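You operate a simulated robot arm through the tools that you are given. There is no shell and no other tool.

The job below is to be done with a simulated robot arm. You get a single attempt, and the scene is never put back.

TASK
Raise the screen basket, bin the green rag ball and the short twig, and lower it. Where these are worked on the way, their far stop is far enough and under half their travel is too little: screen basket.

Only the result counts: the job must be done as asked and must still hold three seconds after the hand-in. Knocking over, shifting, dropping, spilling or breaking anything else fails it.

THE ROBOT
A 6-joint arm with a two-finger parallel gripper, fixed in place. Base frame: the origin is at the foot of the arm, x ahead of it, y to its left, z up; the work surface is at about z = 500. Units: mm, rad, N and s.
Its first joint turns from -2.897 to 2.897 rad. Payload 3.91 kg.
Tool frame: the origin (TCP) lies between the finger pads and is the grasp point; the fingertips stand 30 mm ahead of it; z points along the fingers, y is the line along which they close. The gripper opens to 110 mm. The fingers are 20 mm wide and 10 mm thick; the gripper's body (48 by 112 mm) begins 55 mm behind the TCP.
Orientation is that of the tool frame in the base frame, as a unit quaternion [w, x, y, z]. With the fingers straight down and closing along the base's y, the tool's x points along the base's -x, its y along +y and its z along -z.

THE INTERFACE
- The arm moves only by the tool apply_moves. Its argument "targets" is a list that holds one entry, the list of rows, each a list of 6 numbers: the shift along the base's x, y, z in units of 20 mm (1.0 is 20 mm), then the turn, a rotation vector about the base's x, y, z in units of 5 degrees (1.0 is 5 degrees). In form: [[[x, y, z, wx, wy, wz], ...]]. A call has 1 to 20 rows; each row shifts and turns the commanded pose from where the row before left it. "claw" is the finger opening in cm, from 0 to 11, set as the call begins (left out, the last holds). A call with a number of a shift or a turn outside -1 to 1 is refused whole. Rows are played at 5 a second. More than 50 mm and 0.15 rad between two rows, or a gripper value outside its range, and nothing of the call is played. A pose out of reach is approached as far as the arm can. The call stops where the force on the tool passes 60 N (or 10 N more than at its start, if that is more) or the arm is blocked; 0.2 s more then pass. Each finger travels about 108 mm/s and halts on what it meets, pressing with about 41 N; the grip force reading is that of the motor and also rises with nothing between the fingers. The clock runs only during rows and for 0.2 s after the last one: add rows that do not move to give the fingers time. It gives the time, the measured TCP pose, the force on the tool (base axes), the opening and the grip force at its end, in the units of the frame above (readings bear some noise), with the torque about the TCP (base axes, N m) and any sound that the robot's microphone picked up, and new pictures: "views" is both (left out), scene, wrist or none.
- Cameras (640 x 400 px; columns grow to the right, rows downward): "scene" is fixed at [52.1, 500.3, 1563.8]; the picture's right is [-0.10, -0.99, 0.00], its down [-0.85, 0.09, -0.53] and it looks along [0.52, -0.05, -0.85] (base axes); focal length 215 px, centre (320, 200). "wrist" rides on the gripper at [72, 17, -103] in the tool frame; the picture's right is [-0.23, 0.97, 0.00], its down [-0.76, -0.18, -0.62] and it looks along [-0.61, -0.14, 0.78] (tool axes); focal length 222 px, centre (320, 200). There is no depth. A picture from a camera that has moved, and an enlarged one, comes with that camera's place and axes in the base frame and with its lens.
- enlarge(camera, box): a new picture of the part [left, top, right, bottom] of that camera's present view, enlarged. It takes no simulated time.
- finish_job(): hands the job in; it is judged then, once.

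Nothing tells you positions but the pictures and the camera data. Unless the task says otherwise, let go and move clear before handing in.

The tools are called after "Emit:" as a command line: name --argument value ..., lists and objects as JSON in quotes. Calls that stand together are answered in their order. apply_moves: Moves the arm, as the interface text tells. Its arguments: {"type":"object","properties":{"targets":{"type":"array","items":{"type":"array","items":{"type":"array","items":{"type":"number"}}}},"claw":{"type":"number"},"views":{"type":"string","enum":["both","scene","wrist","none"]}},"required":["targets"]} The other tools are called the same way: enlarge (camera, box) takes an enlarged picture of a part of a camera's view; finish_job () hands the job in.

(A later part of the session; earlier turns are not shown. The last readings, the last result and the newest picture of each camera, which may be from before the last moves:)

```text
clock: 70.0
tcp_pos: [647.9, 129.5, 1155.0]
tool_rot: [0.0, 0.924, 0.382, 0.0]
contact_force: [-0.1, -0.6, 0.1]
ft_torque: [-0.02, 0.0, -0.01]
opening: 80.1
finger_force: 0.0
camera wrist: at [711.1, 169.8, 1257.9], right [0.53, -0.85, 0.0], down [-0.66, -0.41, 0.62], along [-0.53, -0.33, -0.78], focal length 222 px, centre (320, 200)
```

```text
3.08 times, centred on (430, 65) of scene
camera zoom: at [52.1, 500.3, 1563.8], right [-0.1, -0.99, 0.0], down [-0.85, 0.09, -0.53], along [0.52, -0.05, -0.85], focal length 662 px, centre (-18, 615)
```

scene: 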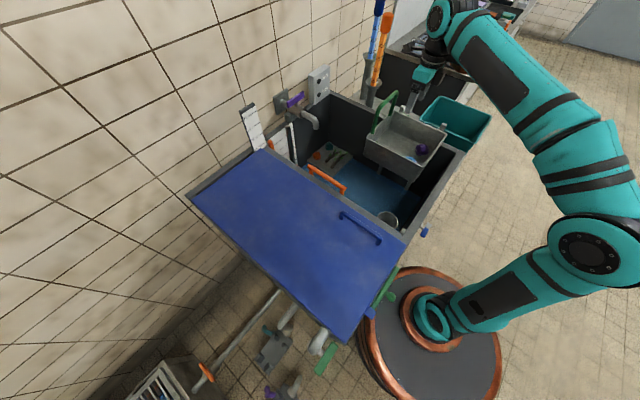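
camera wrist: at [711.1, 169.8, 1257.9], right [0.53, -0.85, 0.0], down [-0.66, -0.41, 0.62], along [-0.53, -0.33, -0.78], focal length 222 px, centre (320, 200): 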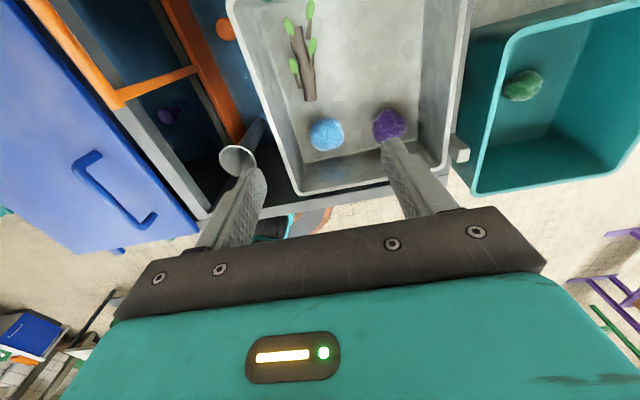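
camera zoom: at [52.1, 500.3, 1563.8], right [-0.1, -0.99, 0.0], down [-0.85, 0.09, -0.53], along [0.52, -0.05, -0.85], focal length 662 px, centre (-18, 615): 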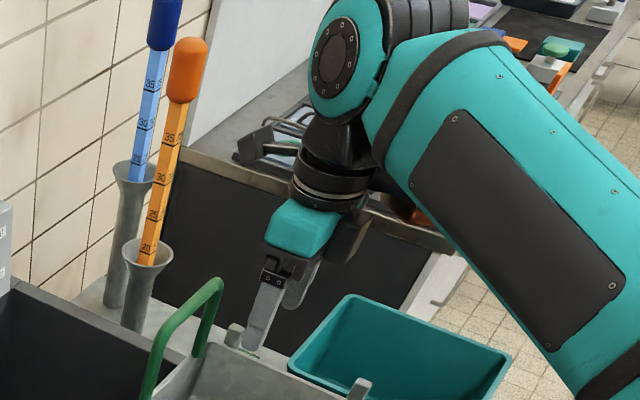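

The orange motor sits about 60 mm to the side and 105 mm above the TCP. In this flipped pose it hangs over the basket interior, clear of the handle. I'll tilt 10° and descend partway.

Emit:
apply_moves --targets '[[[0, 0, 0, 0.354, -0.354, 0], [0, 0, 0, 0.354, -0.354, 0], [0, 0, 0, 0.354, -0.354, 0], [0, 0, 0, 0.354, -0.354, 0], [0, 0, -1, 0, 0, 0], [0, 0, -1, 0, 0, 0], [0, 0, -1, 0, 0, 0], [0, 0, -1, 0, 0, 0], [0, 0, -1, 0, 0, 0], [0, 0, -1, 0, 0, 0], [0, 0, -1, 0, 0, 0], [0, 0, -1, 0, 0, 0], [0, 0, 0, 0, 0, 0]]]'

Emit:
enlarge --camera "scene" --box '[350, 60, 480, 190]'

Emit:
enlarge --camera "wrist" --box '[180, 0, 500, 230]'

```text
clock: 72.8
tcp_pos: [647.8, 128.9, 996.2]
tool_rot: [-0.033, 0.92, 0.382, 0.08]
contact_force: [-0.4, 0.0, 0.0]
ft_torque: [-0.04, 0.0, 0.04]
opening: 79.8
finger_force: 0.2
camera wrist: at [697.8, 154.5, 1111.0], right [0.53, -0.85, -0.04], down [-0.73, -0.48, 0.48], along [-0.43, -0.23, -0.88], focal length 222 px, centre (320, 200)
```

scene: 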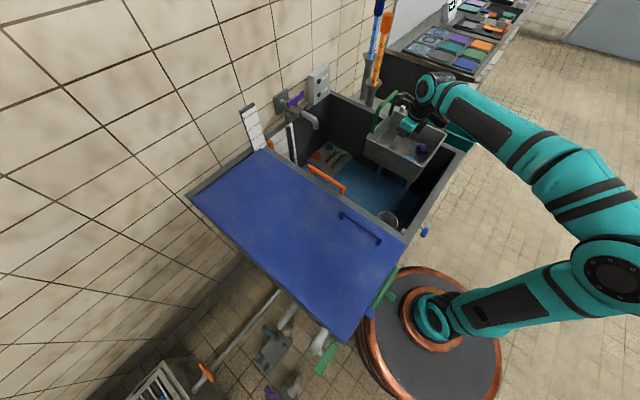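
wrist: 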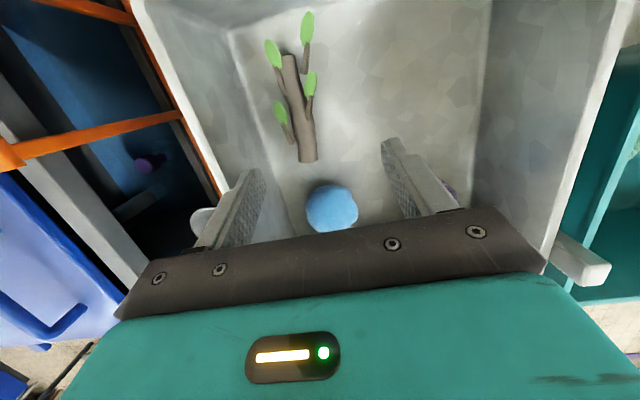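

```text
3.08 times, centred on (415, 125) of scene
camera zoom: at [52.1, 500.3, 1563.8], right [-0.1, -0.99, 0.0], down [-0.85, 0.09, -0.53], along [0.52, -0.05, -0.85], focal length 662 px, centre (28, 431)
```

zoom: 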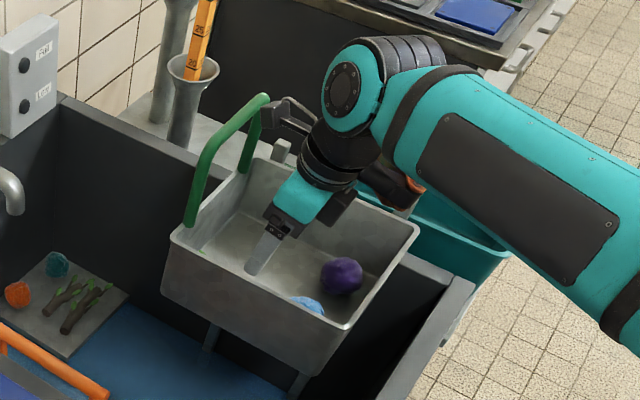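

```text
1.74 times, centred on (340, 115) of wrist
camera zoom: at [697.8, 154.5, 1111.0], right [0.53, -0.85, -0.04], down [-0.73, -0.48, 0.48], along [-0.43, -0.23, -0.88], focal length 386 px, centre (285, 348)
```

zoom: 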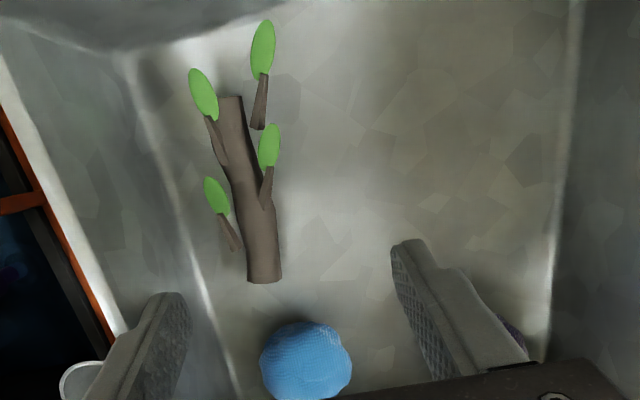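

Clearances look good: the camera bracket is about 20 mm from the handle and moves under it. I'll descend further toward the twig.

Emit:
apply_moves --targets '[[[0, 0, -0.8, 0, 0, 0], [0, 0, -0.8, 0, 0, 0], [0, 0, -0.8, 0, 0, 0], [0, 0, -0.6, 0, 0, 0], [0, 0, 0, 0, 0, 0]]]'

Emit:
enlarge --camera "scene" --box '[350, 60, 480, 190]'

Emit:
enlarge --camera "wrist" --box '[180, 0, 500, 230]'

```text
clock: 74.0
tcp_pos: [649.0, 128.9, 935.9]
tool_rot: [-0.033, 0.92, 0.381, 0.08]
contact_force: [-0.1, 0.1, 1.1]
ft_torque: [0.02, -0.02, 0.01]
opening: 80.1
finger_force: 0.0
camera wrist: at [698.9, 155.1, 1050.1], right [0.53, -0.85, -0.04], down [-0.73, -0.48, 0.48], along [-0.43, -0.23, -0.88], focal length 222 px, centre (320, 200)
```

scene: 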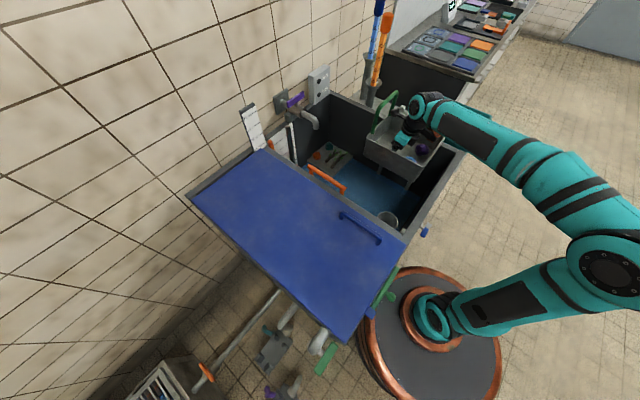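
wrist: 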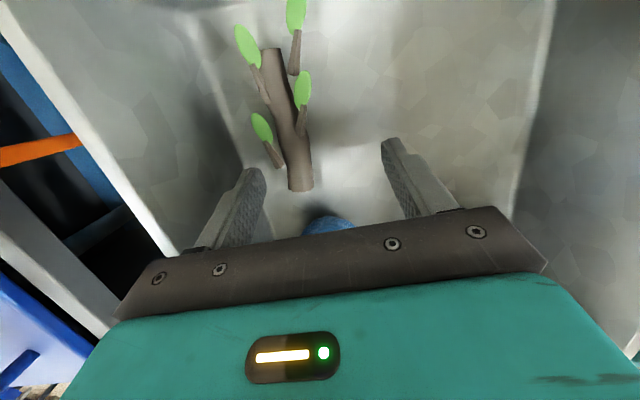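

```text
3.08 times, centred on (415, 125) of scene
camera zoom: at [52.1, 500.3, 1563.8], right [-0.1, -0.99, 0.0], down [-0.85, 0.09, -0.53], along [0.52, -0.05, -0.85], focal length 662 px, centre (28, 431)
```

zoom: 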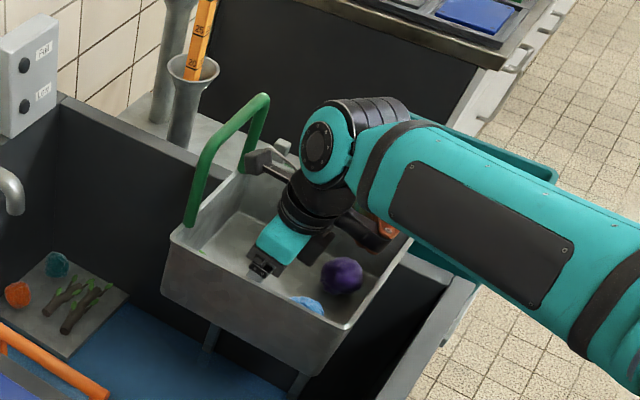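

```text
1.74 times, centred on (340, 115) of wrist
camera zoom: at [698.9, 155.1, 1050.1], right [0.53, -0.85, -0.04], down [-0.73, -0.48, 0.48], along [-0.43, -0.23, -0.88], focal length 386 px, centre (285, 348)
```

zoom: 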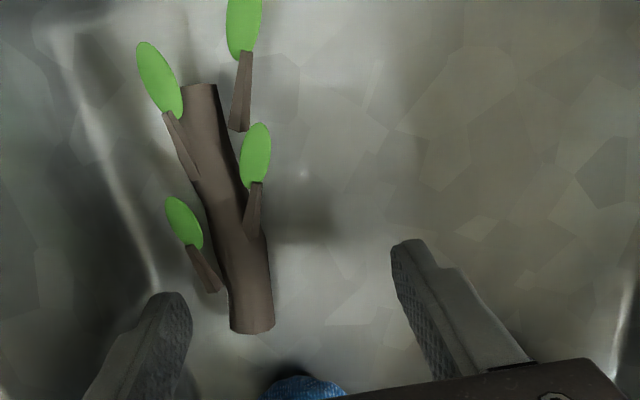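

Emit:
apply_moves --targets '[[[0, 0, -0.3, 0, 0, 0], [0, 0, -0.3, 0, 0, 0], [0, 0, -0.3, 0, 0, 0], [0, 0, 0, 0, 0, 0]]]' --claw 7.6 --views "wrist"

Emit:
enlarge --camera "wrist" --box '[200, 80, 440, 260]'

```text
clock: 75.0
tcp_pos: [648.2, 129.2, 918.0]
tool_rot: [-0.033, 0.92, 0.381, 0.081]
contact_force: [0.1, 0.4, -0.1]
ft_torque: [-0.01, 0.0, 0.0]
opening: 76.2
finger_force: 0.0
camera wrist: at [697.3, 155.9, 1032.8], right [0.53, -0.85, -0.04], down [-0.73, -0.48, 0.48], along [-0.43, -0.23, -0.88], focal length 222 px, centre (320, 200)
```

wrist: 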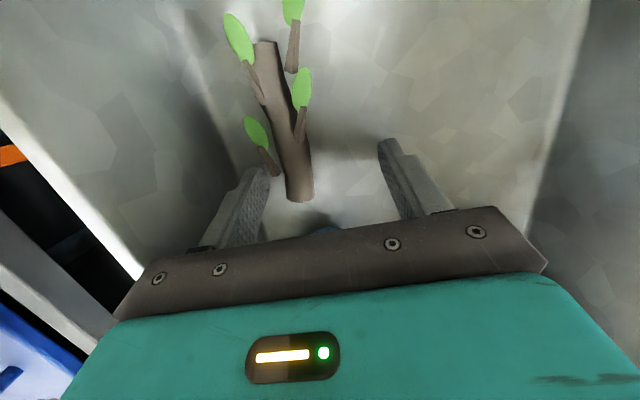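

```text
2.22 times, centred on (320, 170) of wrist
camera zoom: at [697.3, 155.9, 1032.8], right [0.53, -0.85, -0.04], down [-0.73, -0.48, 0.48], along [-0.43, -0.23, -0.88], focal length 494 px, centre (320, 267)
```

zoom: 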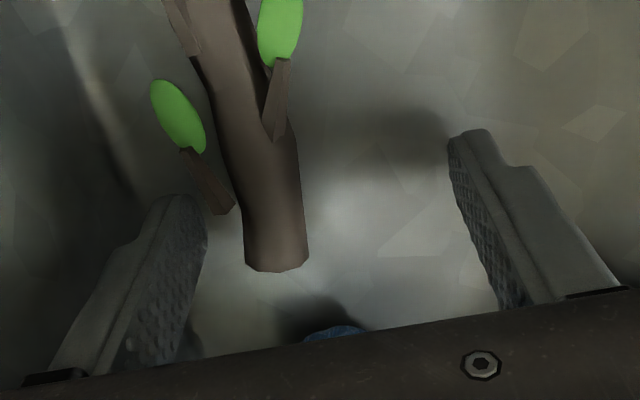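

The fingers straddle the trunk. I'll descend in tiny steps and watch for floor contact.

Emit:
apply_moves --targets '[[[0, 0, -0.1, 0, 0, 0], [0, 0, -0.1, 0, 0, 0], [0, 0, 0, 0, 0, 0]]]' --views "none"

Emit:
apply_moves --targets '[[[0, 0, -0.1, 0, 0, 0], [0, 0, 0, 0, 0, 0]]]' --views "none"

Emit:
apply_moves --targets '[[[0, 0, -0.1, 0, 0, 0], [0, 0, 0, 0, 0, 0]]]' --views "wrist"

```text
clock: 75.8
tcp_pos: [648.1, 130.2, 912.8]
tool_rot: [-0.033, 0.921, 0.381, 0.081]
contact_force: [-0.3, 0.2, 0.2]
ft_torque: [-0.01, 0.0, -0.03]
opening: 76.2
finger_force: 0.1
```

```text
clock: 76.4
tcp_pos: [649.6, 130.3, 911.4]
tool_rot: [-0.034, 0.92, 0.381, 0.081]
contact_force: [-1.2, -1.0, 3.4]
ft_torque: [-0.09, -0.02, -0.03]
opening: 76.1
finger_force: 0.1
```

```text
clock: 77.0
tcp_pos: [647.4, 128.8, 908.4]
tool_rot: [-0.033, 0.92, 0.381, 0.081]
contact_force: [1.4, 0.9, 1.2]
ft_torque: [-0.06, -0.05, 0.04]
opening: 76.0
finger_force: 0.1
camera wrist: at [697.5, 155.9, 1023.2], right [0.53, -0.85, -0.04], down [-0.73, -0.48, 0.48], along [-0.43, -0.23, -0.88], focal length 222 px, centre (320, 200)
```

wrist: 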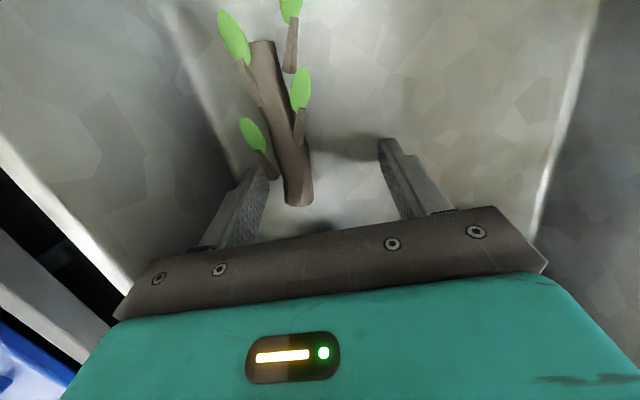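

The fingertips just touch the floor. I'll back off 1.5 mm and close across the twig.

Emit:
apply_moves --targets '[[[0, 0, 0.08, 0, 0, 0], [0, 0, 0, 0, 0, 0]]]' --views "none"

Emit:
apply_moves --targets '[[[0, 0, 0, 0, 0, 0], [0, 0, 0, 0, 0, 0], [0, 0, 0, 0, 0, 0], [0, 0, 0, 0, 0, 0], [0, 0, 0, 0, 0, 0]]]' --claw 0

Emit:
enlarge --camera "wrist" --box '[200, 0, 440, 260]'

```text
clock: 77.6
tcp_pos: [648.2, 129.1, 910.5]
tool_rot: [-0.033, 0.92, 0.381, 0.081]
contact_force: [0.6, -0.5, 0.6]
ft_torque: [-0.01, -0.02, 0.02]
opening: 76.2
finger_force: 0.0
```

```text
clock: 78.8
tcp_pos: [648.0, 128.8, 909.0]
tool_rot: [-0.033, 0.92, 0.382, 0.081]
contact_force: [-0.1, -0.9, 0.0]
ft_torque: [0.0, 0.01, -0.02]
opening: 20.7
finger_force: 40.6
camera wrist: at [698.1, 155.9, 1024.9], right [0.53, -0.85, -0.04], down [-0.73, -0.48, 0.48], along [-0.43, -0.23, -0.88], focal length 222 px, centre (320, 200)
```

scene: 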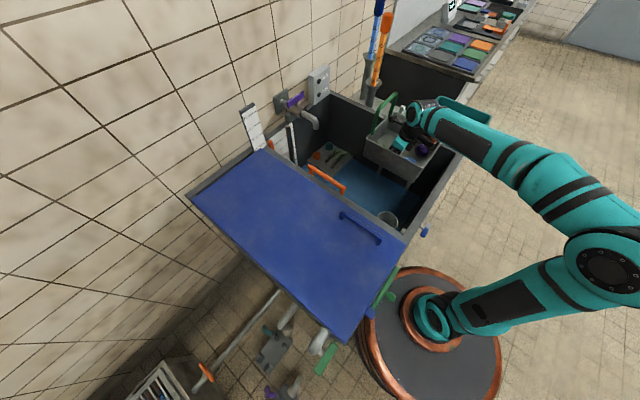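
wrist: 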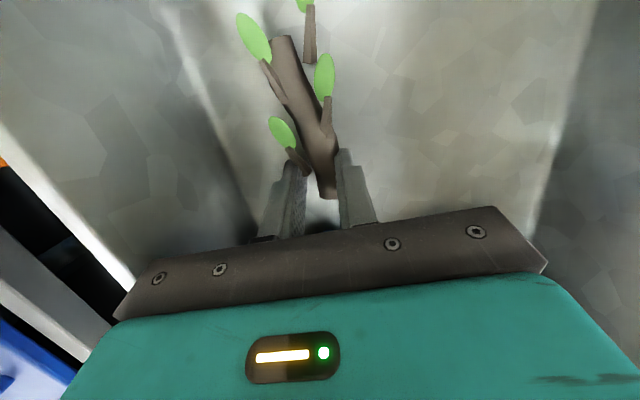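

```text
1.54 times, centred on (320, 130) of wrist
camera zoom: at [698.1, 155.9, 1024.9], right [0.53, -0.85, -0.04], down [-0.73, -0.48, 0.48], along [-0.43, -0.23, -0.88], focal length 342 px, centre (320, 308)
```

zoom: 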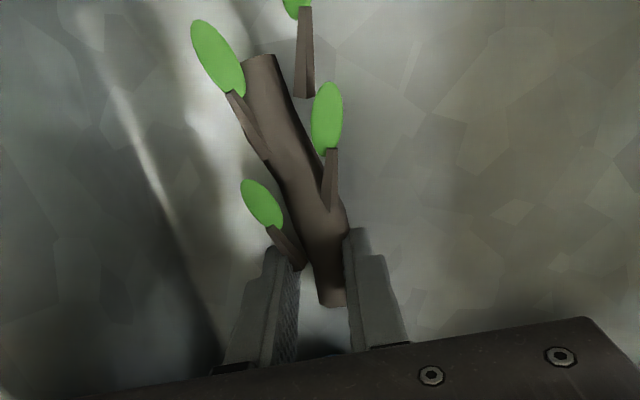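

The twig is gripped with the opening at 20.7 mm. I'll lift gently, then move away from the handle.

Emit:
apply_moves --targets '[[[0, 0, 0.2, 0, 0, 0], [0, 0, 0.3, 0, 0, 0], [0, 0, 0.5, 0, 0, 0], [0, 0, 0.5, 0, 0, 0], [0, 0, 0.5, 0, 0, 0], [0, 0, 0.5, 0, 0, 0], [0, 0, 0.5, 0, 0, 0], [0, 0, 0.5, 0, 0, 0]]]'

Emit:
enlarge --camera "scene" --box '[350, 60, 480, 190]'

```text
clock: 80.6
tcp_pos: [649.0, 128.5, 980.4]
tool_rot: [-0.033, 0.921, 0.381, 0.08]
contact_force: [1.3, 0.0, -0.2]
ft_torque: [0.0, 0.01, -0.01]
opening: 20.5
finger_force: 41.2
camera wrist: at [698.5, 154.8, 1095.6], right [0.53, -0.85, -0.04], down [-0.73, -0.48, 0.48], along [-0.43, -0.23, -0.88], focal length 222 px, centre (320, 200)
```

scene: 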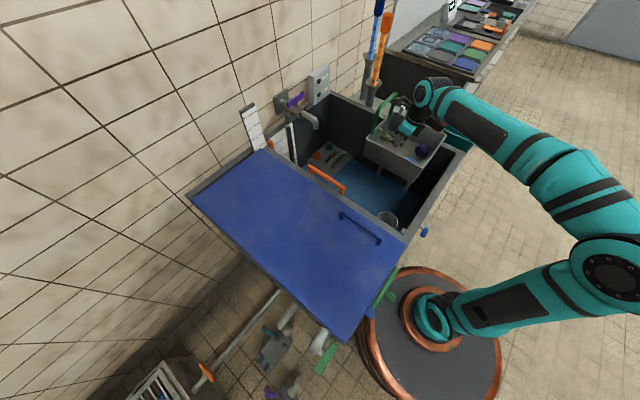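
wrist: 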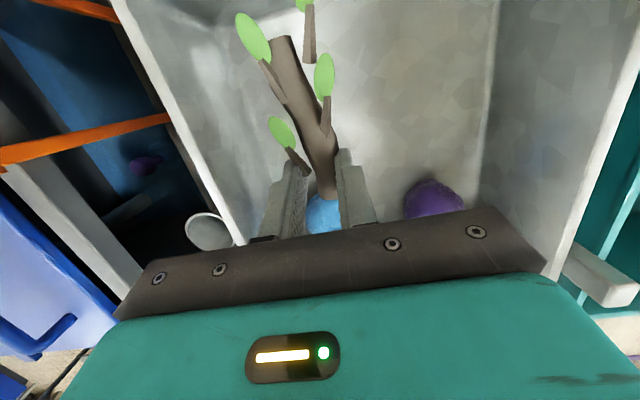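

```text
3.08 times, centred on (415, 125) of scene
camera zoom: at [52.1, 500.3, 1563.8], right [-0.1, -0.99, 0.0], down [-0.85, 0.09, -0.53], along [0.52, -0.05, -0.85], focal length 662 px, centre (28, 431)
```

zoom: 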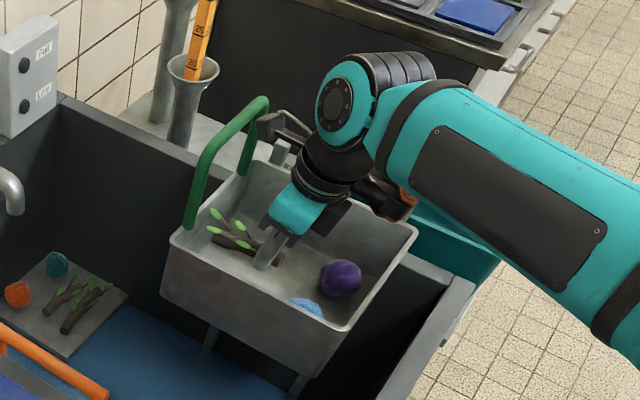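

The twig is held firmly. I'll move away from the handle, rise, and carry it to the bin.

Emit:
apply_moves --targets '[[[-0.5, -0.5, 0.4, 0, 0, 0], [-0.6, -0.6, 0.5, 0, 0, 0], [-0.5, -0.5, 0.6, 0, 0, 0], [0, 0, 0.8, 0, 0, 0], [0, 0, 0.8, 0, 0, 0], [0, 0, 0.8, 0, 0, 0], [0, 0, 0.8, 0, 0, 0], [0, 0, 0.8, 0, 0, 0], [0, 0, 0.8, 0, 0, 0], [0, 0, 0.8, 0, 0, 0]]]'

```text
clock: 82.8
tcp_pos: [617.2, 97.5, 1122.7]
tool_rot: [-0.033, 0.921, 0.381, 0.081]
contact_force: [0.2, 0.3, -0.2]
ft_torque: [-0.03, 0.03, 0.01]
opening: 20.4
finger_force: 41.1
camera wrist: at [666.3, 123.0, 1237.5], right [0.53, -0.85, -0.04], down [-0.73, -0.48, 0.48], along [-0.43, -0.23, -0.88], focal length 222 px, centre (320, 200)
```

scene: 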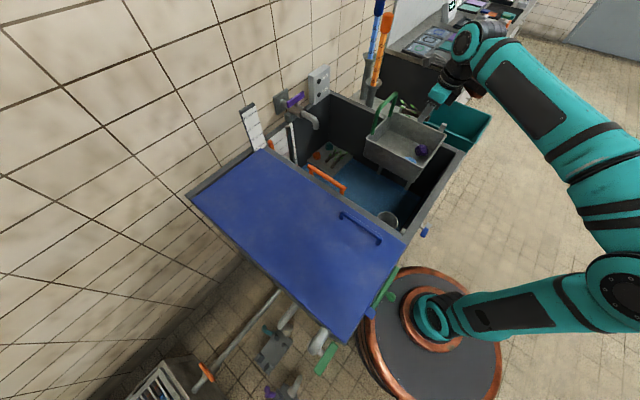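
wrist: 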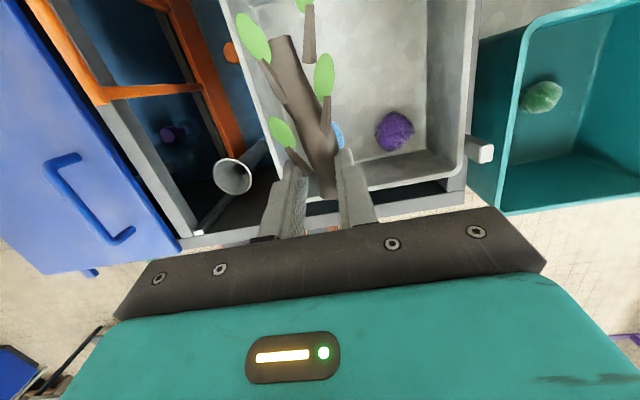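

Emit:
apply_moves --targets '[[[0, 0, 0, -0.354, 0.354, 0], [0, 0, 0, -0.354, 0.354, 0], [0, 0, 0, -0.354, 0.354, 0], [0, 0, 0, -0.354, 0.354, 0], [0.66, -0.94, 0, 0, 0, 0], [0.66, -0.94, 0, 0, 0, 0], [0.66, -0.94, 0, 0, 0, 0], [0.66, -0.94, 0, 0, 0, 0], [0.66, -0.94, 0, 0, 0, 0], [0.66, -0.94, 0, 0, 0, 0], [0.66, -0.94, 0, 0, 0, 0], [0.66, -0.94, 0, 0, 0, 0], [0.66, -0.94, 0, 0, 0, 0], [0.66, -0.94, 0, 0, 0, 0], [0.66, -0.94, 0, 0, 0, 0], [0.66, -0.94, 0, 0, 0, 0], [0.66, -0.94, 0, 0, 0, 0], [0.66, -0.94, 0, 0, 0, 0], [0.66, -0.94, 0, 0, 0, 0]]]'

Emit:
enlarge --camera "scene" --box '[380, 40, 540, 180]'

```text
clock: 86.8
tcp_pos: [813.1, -185.5, 1121.8]
tool_rot: [0.0, 0.924, 0.383, 0.0]
contact_force: [0.2, 0.5, 0.1]
ft_torque: [-0.01, -0.03, -0.04]
opening: 20.3
finger_force: 40.1
camera wrist: at [877.2, -145.0, 1225.2], right [0.53, -0.85, 0.0], down [-0.66, -0.41, 0.62], along [-0.53, -0.33, -0.78], focal length 222 px, centre (320, 200)
```

scene: 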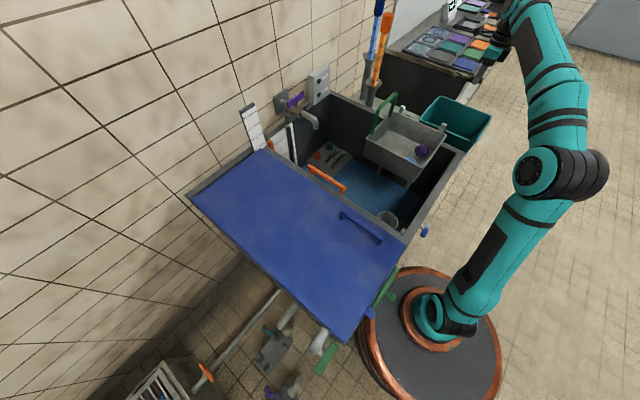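
wrist: 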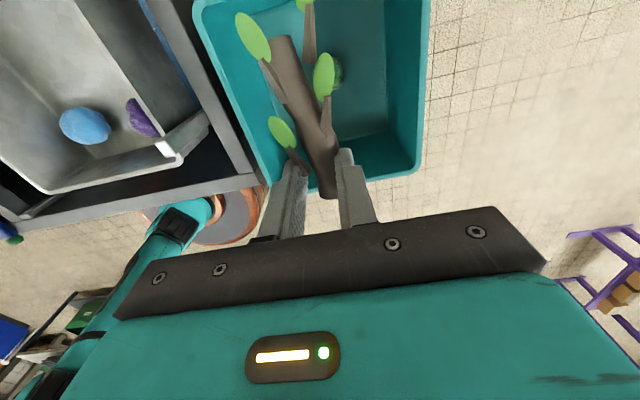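

```text
2.86 times, centred on (460, 110) of scene
camera zoom: at [52.1, 500.3, 1563.8], right [-0.1, -0.99, 0.0], down [-0.85, 0.09, -0.53], along [0.52, -0.05, -0.85], focal length 615 px, centre (-80, 457)
```

zoom: 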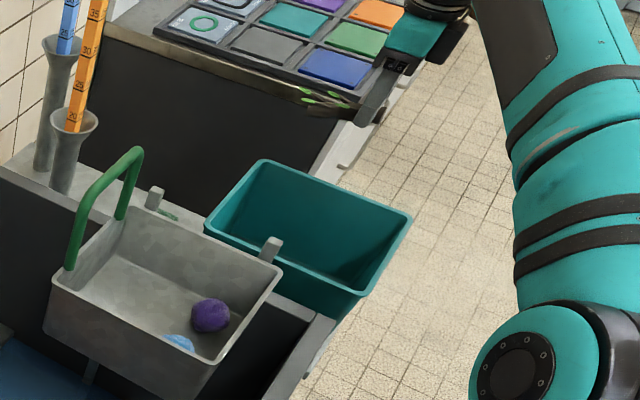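

The twig is over the bin. I'll centre it, lower it inside, and release.

Emit:
apply_moves --targets '[[[-0.2, -0.7, 0, 0, 0, 0], [-0.15, -0.7, 0, 0, 0, 0], [0, 0, -0.9, 0, 0, 0], [0, 0, -0.9, 0, 0, 0], [0, 0, -0.9, 0, 0, 0], [0, 0, -0.9, 0, 0, 0], [0, 0, -0.9, 0, 0, 0], [0, 0, -0.9, 0, 0, 0], [0, 0, -0.9, 0, 0, 0], [0, 0, -0.9, 0, 0, 0], [0, 0, 0, 0, 0, 0]]]'

Emit:
enlarge --camera "scene" --box '[380, 40, 540, 180]'

```text
clock: 89.2
tcp_pos: [807.7, -213.2, 978.3]
tool_rot: [-0.001, 0.924, 0.382, 0.0]
contact_force: [-0.3, 0.4, 0.2]
ft_torque: [0.03, 0.01, 0.0]
opening: 20.5
finger_force: 40.7
camera wrist: at [870.4, -172.8, 1082.3], right [0.53, -0.85, 0.0], down [-0.66, -0.41, 0.62], along [-0.53, -0.33, -0.78], focal length 222 px, centre (320, 200)
```

scene: 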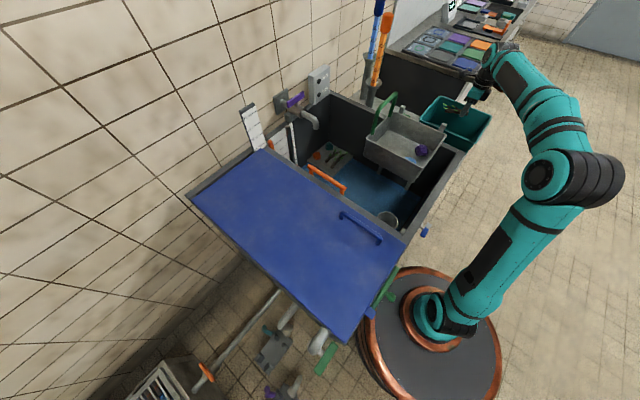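
wrist: 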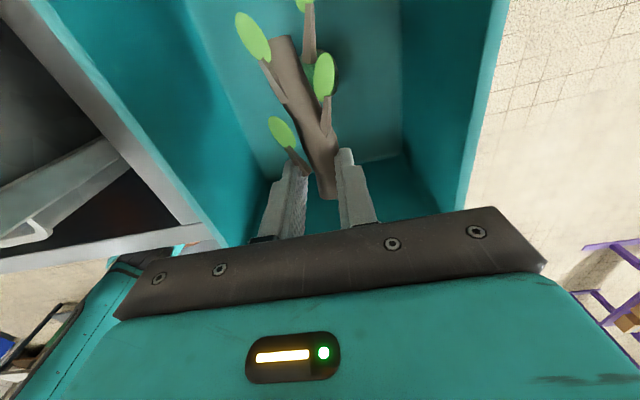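

```text
2.86 times, centred on (460, 110) of scene
camera zoom: at [52.1, 500.3, 1563.8], right [-0.1, -0.99, 0.0], down [-0.85, 0.09, -0.53], along [0.52, -0.05, -0.85], focal length 615 px, centre (-80, 457)
```

zoom: 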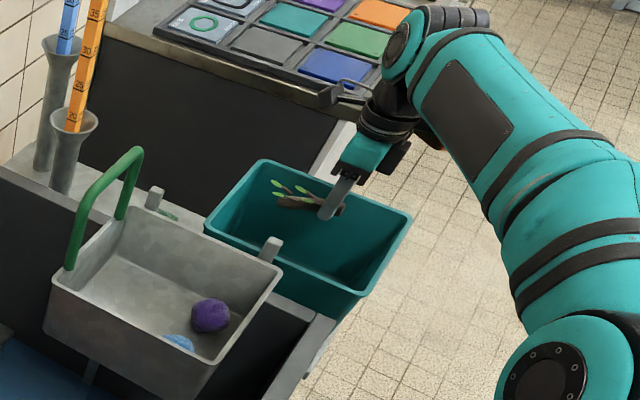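

Emit:
apply_moves --targets '[[[0, 0, -0.8, 0, 0, 0], [0, 0, -0.8, 0, 0, 0], [0, 0, -0.8, 0, 0, 0], [0, 0, -0.8, 0, 0, 0], [0, 0, -0.8, 0, 0, 0], [0, 0, 0, 0, 0, 0]]]' --views "none"

Emit:
apply_moves --targets '[[[0, 0, 0, 0, 0, 0], [0, 0, 0, 0, 0, 0], [0, 0, 0, 0, 0, 0], [0, 0, 0, 0, 0, 0]]]' --claw 7

```text
clock: 90.6
tcp_pos: [809.2, -212.1, 897.8]
tool_rot: [0.0, 0.924, 0.383, 0.0]
contact_force: [0.6, -0.5, 0.5]
ft_torque: [0.0, 0.0, -0.02]
opening: 20.4
finger_force: 41.1
```

```text
clock: 91.6
tcp_pos: [808.1, -211.9, 897.7]
tool_rot: [0.0, 0.924, 0.383, 0.0]
contact_force: [0.3, -1.0, 0.0]
ft_torque: [-0.03, -0.03, 0.02]
opening: 70.2
finger_force: 0.1
camera wrist: at [871.2, -172.8, 1000.8], right [0.53, -0.85, 0.0], down [-0.66, -0.41, 0.62], along [-0.53, -0.33, -0.78], focal length 222 px, centre (320, 200)
```

scene: 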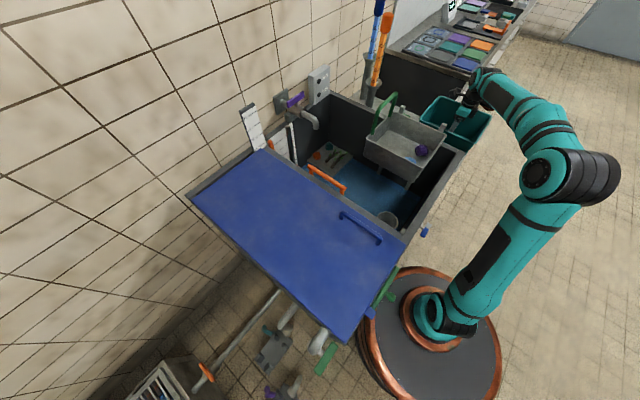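
wrist: 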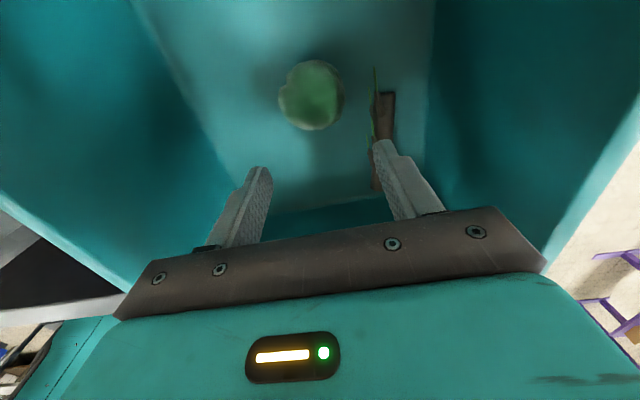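

Both items are in the bin. I'll rise, turn back to the handle-gripping orientation, and move above the handle.

Emit:
apply_moves --targets '[[[0, 0, 1, 0, 0, 0], [0, 0, 1, 0, 0, 0], [0, 0, 1, 0, 0, 0], [0, 0, 1, 0, 0, 0], [0, 0, 1, 0, 0, 0], [0, 0, 1, 0, 0, 0], [0, 0, 1, 0, 0, 0], [0, 0, 1, 0, 0, 0], [0, 0, 1, 0, 0, 0], [0, 0, 1, 0, 0, 0], [0, 0, 1, 0, 0, 0], [0, 0, 1, 0, 0, 0], [0, 0, 1, 0, 0, 0]]]'

Emit:
apply_moves --targets '[[[-0.15, 0.98, 0, 0, 0, 0.9], [-0.15, 0.98, 0, 0, 0, 0.9], [-0.15, 0.98, 0, 0, 0, 0.9], [-0.15, 0.98, 0, 0, 0, 0.9], [-0.15, 0.98, 0, 0, 0, 0.9], [-0.15, 0.98, 0, 0, 0, 0.9], [-0.15, 0.98, 0, 0, 0, 0.9], [-0.15, 0.98, 0, 0, 0, 0.9], [-0.15, 0.98, 0, 0, 0, 0.9], [-0.15, 0.98, 0, 0, 0, 0.9], [-0.15, 0.98, 0, 0, 0, 0.9], [-0.15, 0.98, 0, 0, 0, 0.9], [-0.15, 0.98, 0, 0, 0, 0.9], [-0.15, 0.98, 0, 0, 0, 0.9], [-0.15, 0.98, 0, 0, 0, 0.9], [-0.15, 0.98, 0, 0, 0, 0.9], [-0.15, 0.98, 0, 0, 0, 0.9], [-0.15, 0.98, 0, 0, 0, 0.9], [-0.15, 0.98, 0, 0, 0, 0.9], [-0.15, 0.98, 0, 0, 0, 0.9]]]'

Emit:
enlarge --camera "scene" --box '[340, 40, 500, 180]'

```text
clock: 94.4
tcp_pos: [809.8, -213.0, 1160.3]
tool_rot: [0.0, 0.924, 0.383, 0.0]
contact_force: [-0.5, 0.6, -0.1]
ft_torque: [-0.03, -0.02, -0.02]
opening: 70.0
finger_force: 0.1
camera wrist: at [872.1, -172.6, 1263.5], right [0.53, -0.85, 0.0], down [-0.66, -0.41, 0.62], along [-0.53, -0.33, -0.78], focal length 222 px, centre (320, 200)
```

scene: 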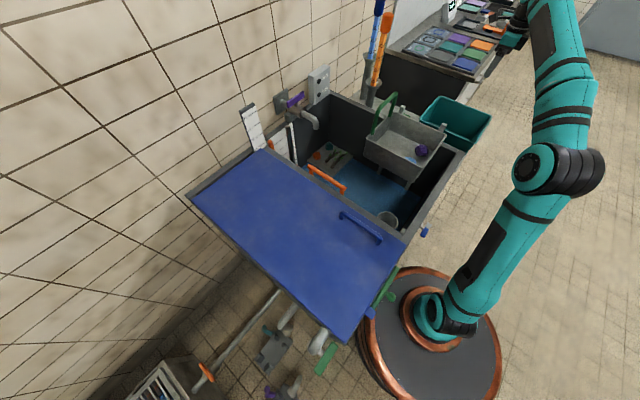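
wrist: 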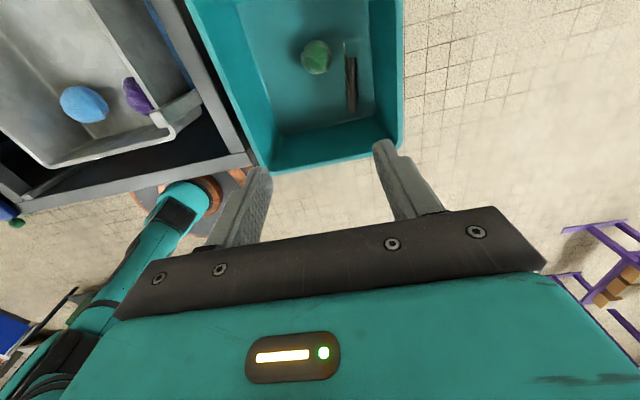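

```text
clock: 98.6
tcp_pos: [745.7, 179.3, 1155.3]
tool_rot: [0.0, 0.382, 0.924, 0.0]
contact_force: [0.4, -0.4, 0.5]
ft_torque: [0.0, 0.0, 0.0]
opening: 70.1
finger_force: 0.1
camera wrist: at [707.3, 242.3, 1259.5], right [0.85, 0.53, 0.0], down [0.41, -0.66, 0.62], along [0.33, -0.53, -0.78], focal length 222 px, centre (320, 200)
```

scene: 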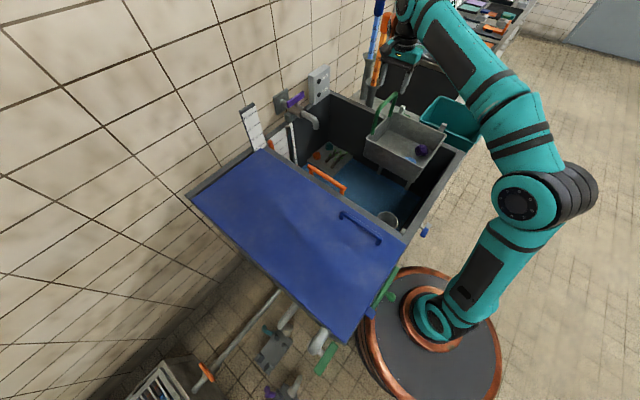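
wrist: 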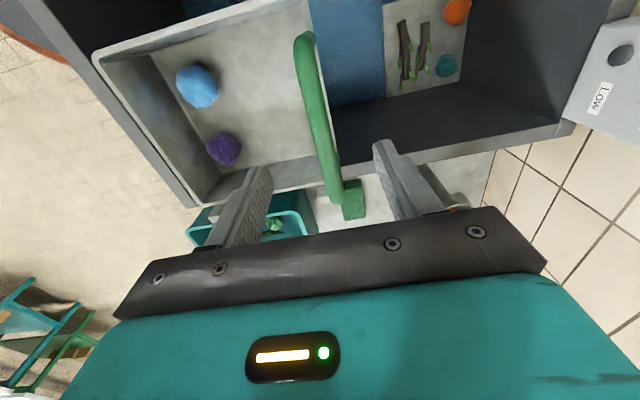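

```text
2.86 times, centred on (420, 110) of scene
camera zoom: at [52.1, 500.3, 1563.8], right [-0.1, -0.99, 0.0], down [-0.85, 0.09, -0.53], along [0.52, -0.05, -0.85], focal length 615 px, centre (34, 457)
```

zoom: 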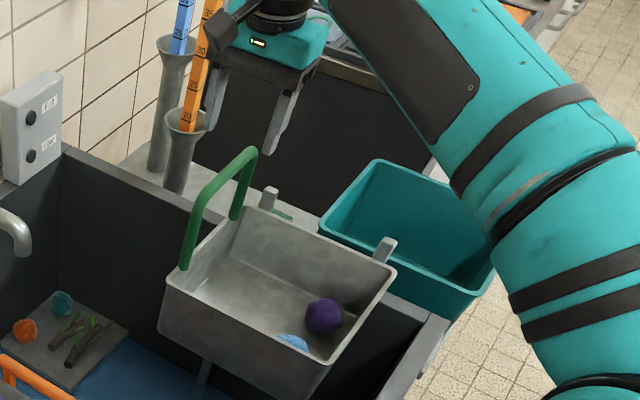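

The handle bar is between the fingers, at z≈1085. I'll descend around it and grip.

Emit:
apply_moves --targets '[[[0.05, 0, -0.85, 0, 0, 0], [0.05, 0, -0.85, 0, 0, 0], [0, 0, -0.85, 0, 0, 0], [0, 0, -0.8, 0, 0, 0], [0, 0, 0, 0, 0, 0]]]'

Emit:
apply_moves --targets '[[[0, 0, 0, 0, 0, 0], [0, 0, 0, 0, 0, 0], [0, 0, 0, 0, 0, 0], [0, 0, 0, 0, 0, 0], [0, 0, 0, 0, 0, 0]]]' --claw 0

```text
clock: 99.8
tcp_pos: [748.4, 179.1, 1091.5]
tool_rot: [0.0, 0.383, 0.924, 0.0]
contact_force: [-0.5, 0.1, 0.0]
ft_torque: [-0.01, 0.01, 0.01]
opening: 69.8
finger_force: 0.1
camera wrist: at [709.2, 242.8, 1194.6], right [0.85, 0.53, 0.0], down [0.41, -0.66, 0.62], along [0.33, -0.53, -0.78], focal length 222 px, centre (320, 200)
```

scene: 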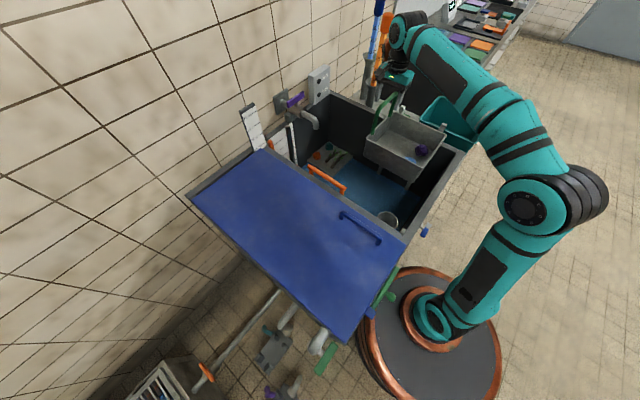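
wrist: 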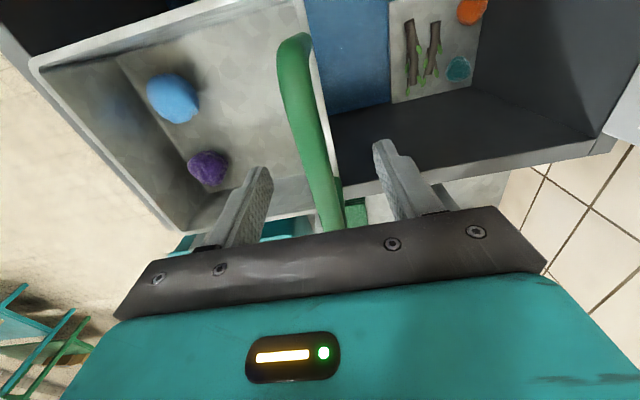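

```text
clock: 101.0
tcp_pos: [748.7, 179.4, 1090.5]
tool_rot: [0.001, 0.384, 0.923, 0.0]
contact_force: [5.3, 3.0, 1.4]
ft_torque: [-0.15, -0.25, 0.0]
opening: 15.6
finger_force: 45.1
camera wrist: at [709.5, 243.0, 1194.5], right [0.85, 0.53, 0.0], down [0.41, -0.66, 0.62], along [0.33, -0.53, -0.78], focal length 222 px, centre (320, 200)
```

scene: 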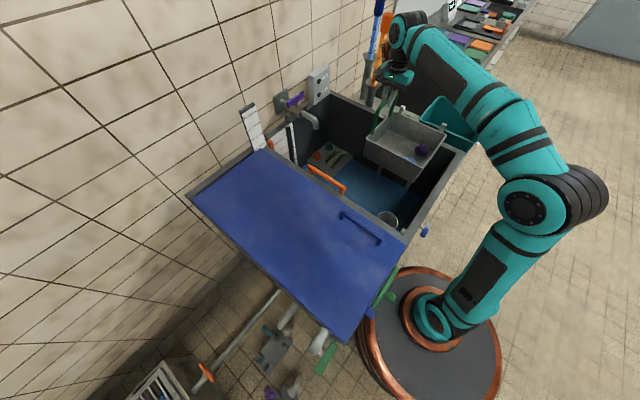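
wrist: 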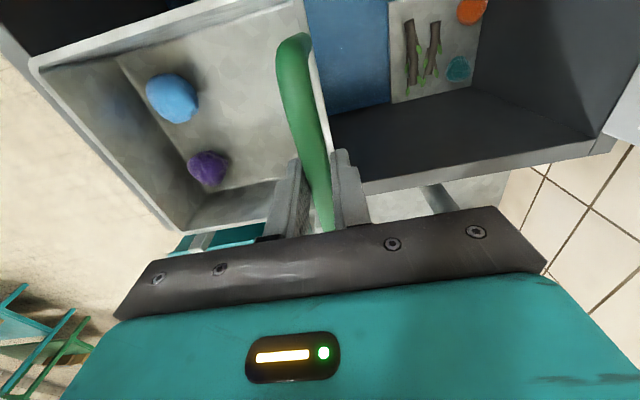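

Gripped again. I'll lower the basket in steps and watch the forces.

Emit:
apply_moves --targets '[[[0, 0, -0.5, 0, 0, 0], [0, 0, -0.5, 0, 0, 0], [0, 0, -0.5, 0, 0, 0], [0, 0, -0.5, 0, 0, 0], [0, 0, 0, 0, 0, 0]]]' --views "none"

Emit:
apply_moves --targets '[[[0, 0, -0.5, 0, 0, 0], [0, 0, -0.5, 0, 0, 0], [0, 0, -0.5, 0, 0, 0], [0, 0, -0.5, 0, 0, 0], [0, 0, 0, 0, 0, 0]]]' --views "wrist"

```text
clock: 102.2
tcp_pos: [748.0, 179.0, 1052.1]
tool_rot: [0.0, 0.382, 0.924, 0.0]
contact_force: [-8.0, -5.7, 1.4]
ft_torque: [-0.42, -0.42, -0.02]
opening: 15.8
finger_force: 45.1
```

```text
clock: 103.4
tcp_pos: [749.2, 179.6, 1011.3]
tool_rot: [0.0, 0.383, 0.924, 0.0]
contact_force: [-8.8, -6.5, 2.9]
ft_torque: [-0.13, 0.01, 0.03]
opening: 15.7
finger_force: 44.9
camera wrist: at [709.5, 243.0, 1114.5], right [0.85, 0.53, 0.0], down [0.41, -0.66, 0.62], along [0.33, -0.53, -0.78], focal length 222 px, centre (320, 200)
```

wrist: 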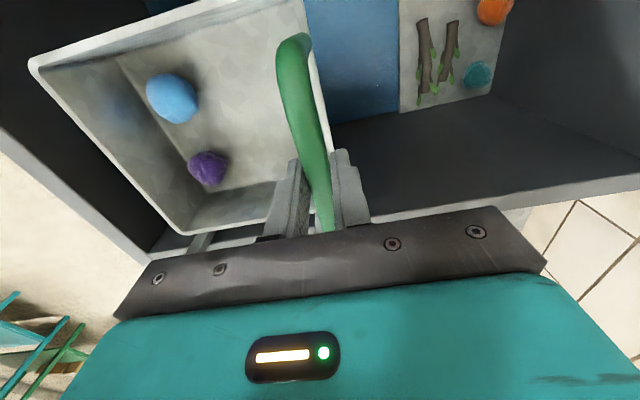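

Emit:
apply_moves --targets '[[[0, 0, -0.5, 0, 0, 0], [0, 0, -0.5, 0, 0, 0], [0, 0, -0.5, 0, 0, 0], [0, 0, -0.5, 0, 0, 0], [0, 0, 0, 0, 0, 0]]]' --views "none"

Emit:
apply_moves --targets '[[[0, 0, -0.5, 0, 0, 0], [0, 0, -0.5, 0, 0, 0], [0, 0, -0.5, 0, 0, 0], [0, 0, -0.5, 0, 0, 0], [0, 0, 0, 0, 0, 0]]]' --views "none"

Emit:
apply_moves --targets '[[[0, 0, -0.5, 0, 0, 0], [0, 0, -0.5, 0, 0, 0], [0, 0, -0.5, 0, 0, 0], [0, 0, -0.5, 0, 0, 0], [0, 0, 0, 0, 0, 0]]]' --views "both"

```text
clock: 104.6
tcp_pos: [747.5, 179.5, 970.9]
tool_rot: [0.0, 0.383, 0.924, 0.0]
contact_force: [-0.3, 4.0, 2.5]
ft_torque: [-0.06, -0.21, -0.03]
opening: 15.6
finger_force: 44.9
```

```text
clock: 105.8
tcp_pos: [749.6, 180.1, 930.5]
tool_rot: [0.0, 0.382, 0.924, 0.0]
contact_force: [-28.5, 1.7, -1.0]
ft_torque: [0.26, 0.51, 0.0]
opening: 15.8
finger_force: 44.7
```

```text
clock: 107.0
tcp_pos: [748.6, 179.1, 891.1]
tool_rot: [0.0, 0.383, 0.924, 0.001]
contact_force: [-2.8, 1.1, 2.7]
ft_torque: [-0.36, -0.36, -0.01]
opening: 15.6
finger_force: 45.2
camera wrist: at [709.5, 242.9, 994.7], right [0.85, 0.53, 0.0], down [0.41, -0.66, 0.62], along [0.33, -0.53, -0.78], focal length 222 px, centre (320, 200)
```

scene: 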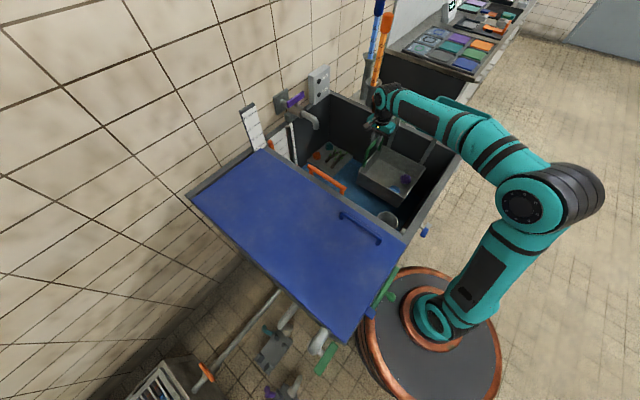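
wrist: 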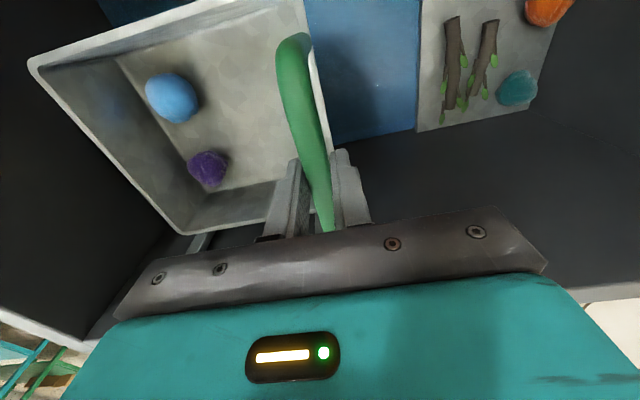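

The basket is coming down smoothly with the blue and purple balls undisturbed. About 100 mm remains, and I'll slow down near the bottom.

Emit:
apply_moves --targets '[[[0, 0, -0.5, 0, 0, 0], [0, 0, -0.5, 0, 0, 0], [0, 0, -0.5, 0, 0, 0], [0, 0, -0.5, 0, 0, 0], [0, 0, 0, 0, 0, 0]]]' --views "none"

Emit:
apply_moves --targets '[[[0, 0, -0.4, 0, 0, 0], [0, 0, -0.4, 0, 0, 0], [0, 0, -0.4, 0, 0, 0], [0, 0, -0.4, 0, 0, 0], [0, 0, 0, 0, 0, 0]]]' --views "none"

Emit:
apply_moves --targets '[[[0, 0, -0.2, 0, 0, 0], [0, 0, -0.2, 0, 0, 0], [0, 0, -0.2, 0, 0, 0], [0, 0, 0, 0, 0, 0]]]' --views "wrist"

```text
clock: 108.2
tcp_pos: [748.3, 178.9, 849.9]
tool_rot: [0.0, 0.382, 0.924, -0.001]
contact_force: [0.2, 4.5, 2.8]
ft_torque: [0.59, 0.45, -0.02]
opening: 15.9
finger_force: 44.6
```

```text
clock: 109.4
tcp_pos: [749.1, 179.0, 818.5]
tool_rot: [0.0, 0.382, 0.924, 0.0]
contact_force: [-17.0, 1.1, 0.4]
ft_torque: [0.55, 0.62, -0.04]
opening: 15.6
finger_force: 45.1
```

```text
clock: 110.4
tcp_pos: [749.5, 180.3, 807.0]
tool_rot: [0.0, 0.382, 0.924, 0.0]
contact_force: [2.6, 7.2, 3.1]
ft_torque: [0.27, 0.07, -0.02]
opening: 15.8
finger_force: 45.1
camera wrist: at [709.5, 242.9, 911.2], right [0.85, 0.53, 0.0], down [0.41, -0.66, 0.62], along [0.33, -0.53, -0.78], focal length 222 px, centre (320, 200)
```

wrist: 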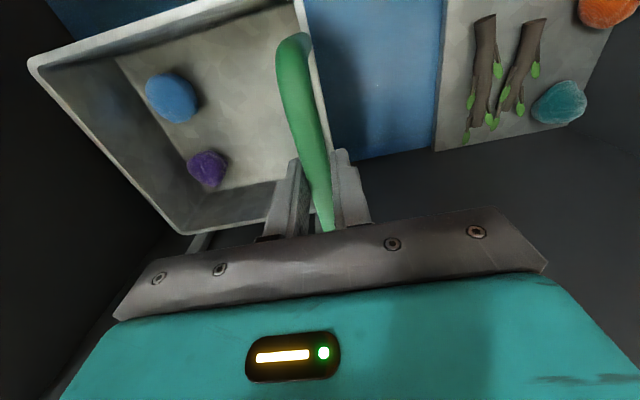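

Emit:
apply_moves --targets '[[[0, 0, -0.15, 0, 0, 0], [0, 0, -0.15, 0, 0, 0], [0, 0, -0.15, 0, 0, 0], [0, 0, 0, 0, 0, 0]]]' --views "none"

Emit:
apply_moves --targets '[[[0, 0, -0.15, 0, 0, 0], [0, 0, -0.15, 0, 0, 0], [0, 0, 0, 0, 0, 0]]]' --views "none"

Emit:
apply_moves --targets '[[[0, 0, -0.15, 0, 0, 0], [0, 0, -0.15, 0, 0, 0], [0, 0, 0, 0, 0, 0]]]' --views "wrist"

```text
clock: 111.4
tcp_pos: [749.0, 179.6, 799.2]
tool_rot: [0.0, 0.382, 0.924, -0.001]
contact_force: [4.3, 14.0, 15.0]
ft_torque: [0.49, 0.29, 0.01]
opening: 15.8
finger_force: 45.3
```

```text
clock: 112.2
tcp_pos: [748.9, 179.2, 791.5]
tool_rot: [-0.001, 0.383, 0.924, 0.0]
contact_force: [19.0, 15.4, 25.8]
ft_torque: [0.07, -0.2, -0.01]
opening: 15.7
finger_force: 45.3
```

```text
clock: 113.0
tcp_pos: [748.0, 178.3, 787.1]
tool_rot: [0.001, 0.383, 0.924, 0.0]
contact_force: [7.6, 13.0, 24.9]
ft_torque: [0.13, 0.07, 0.03]
opening: 15.8
finger_force: 45.2
camera wrist: at [709.7, 242.7, 890.3], right [0.85, 0.53, 0.0], down [0.41, -0.66, 0.62], along [0.33, -0.53, -0.78], focal length 222 px, centre (320, 200)
```

wrist: 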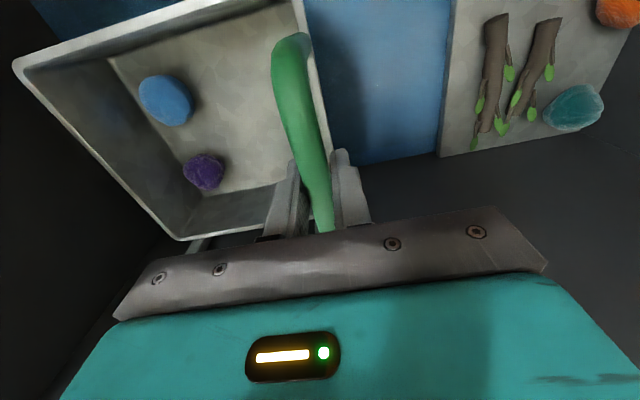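

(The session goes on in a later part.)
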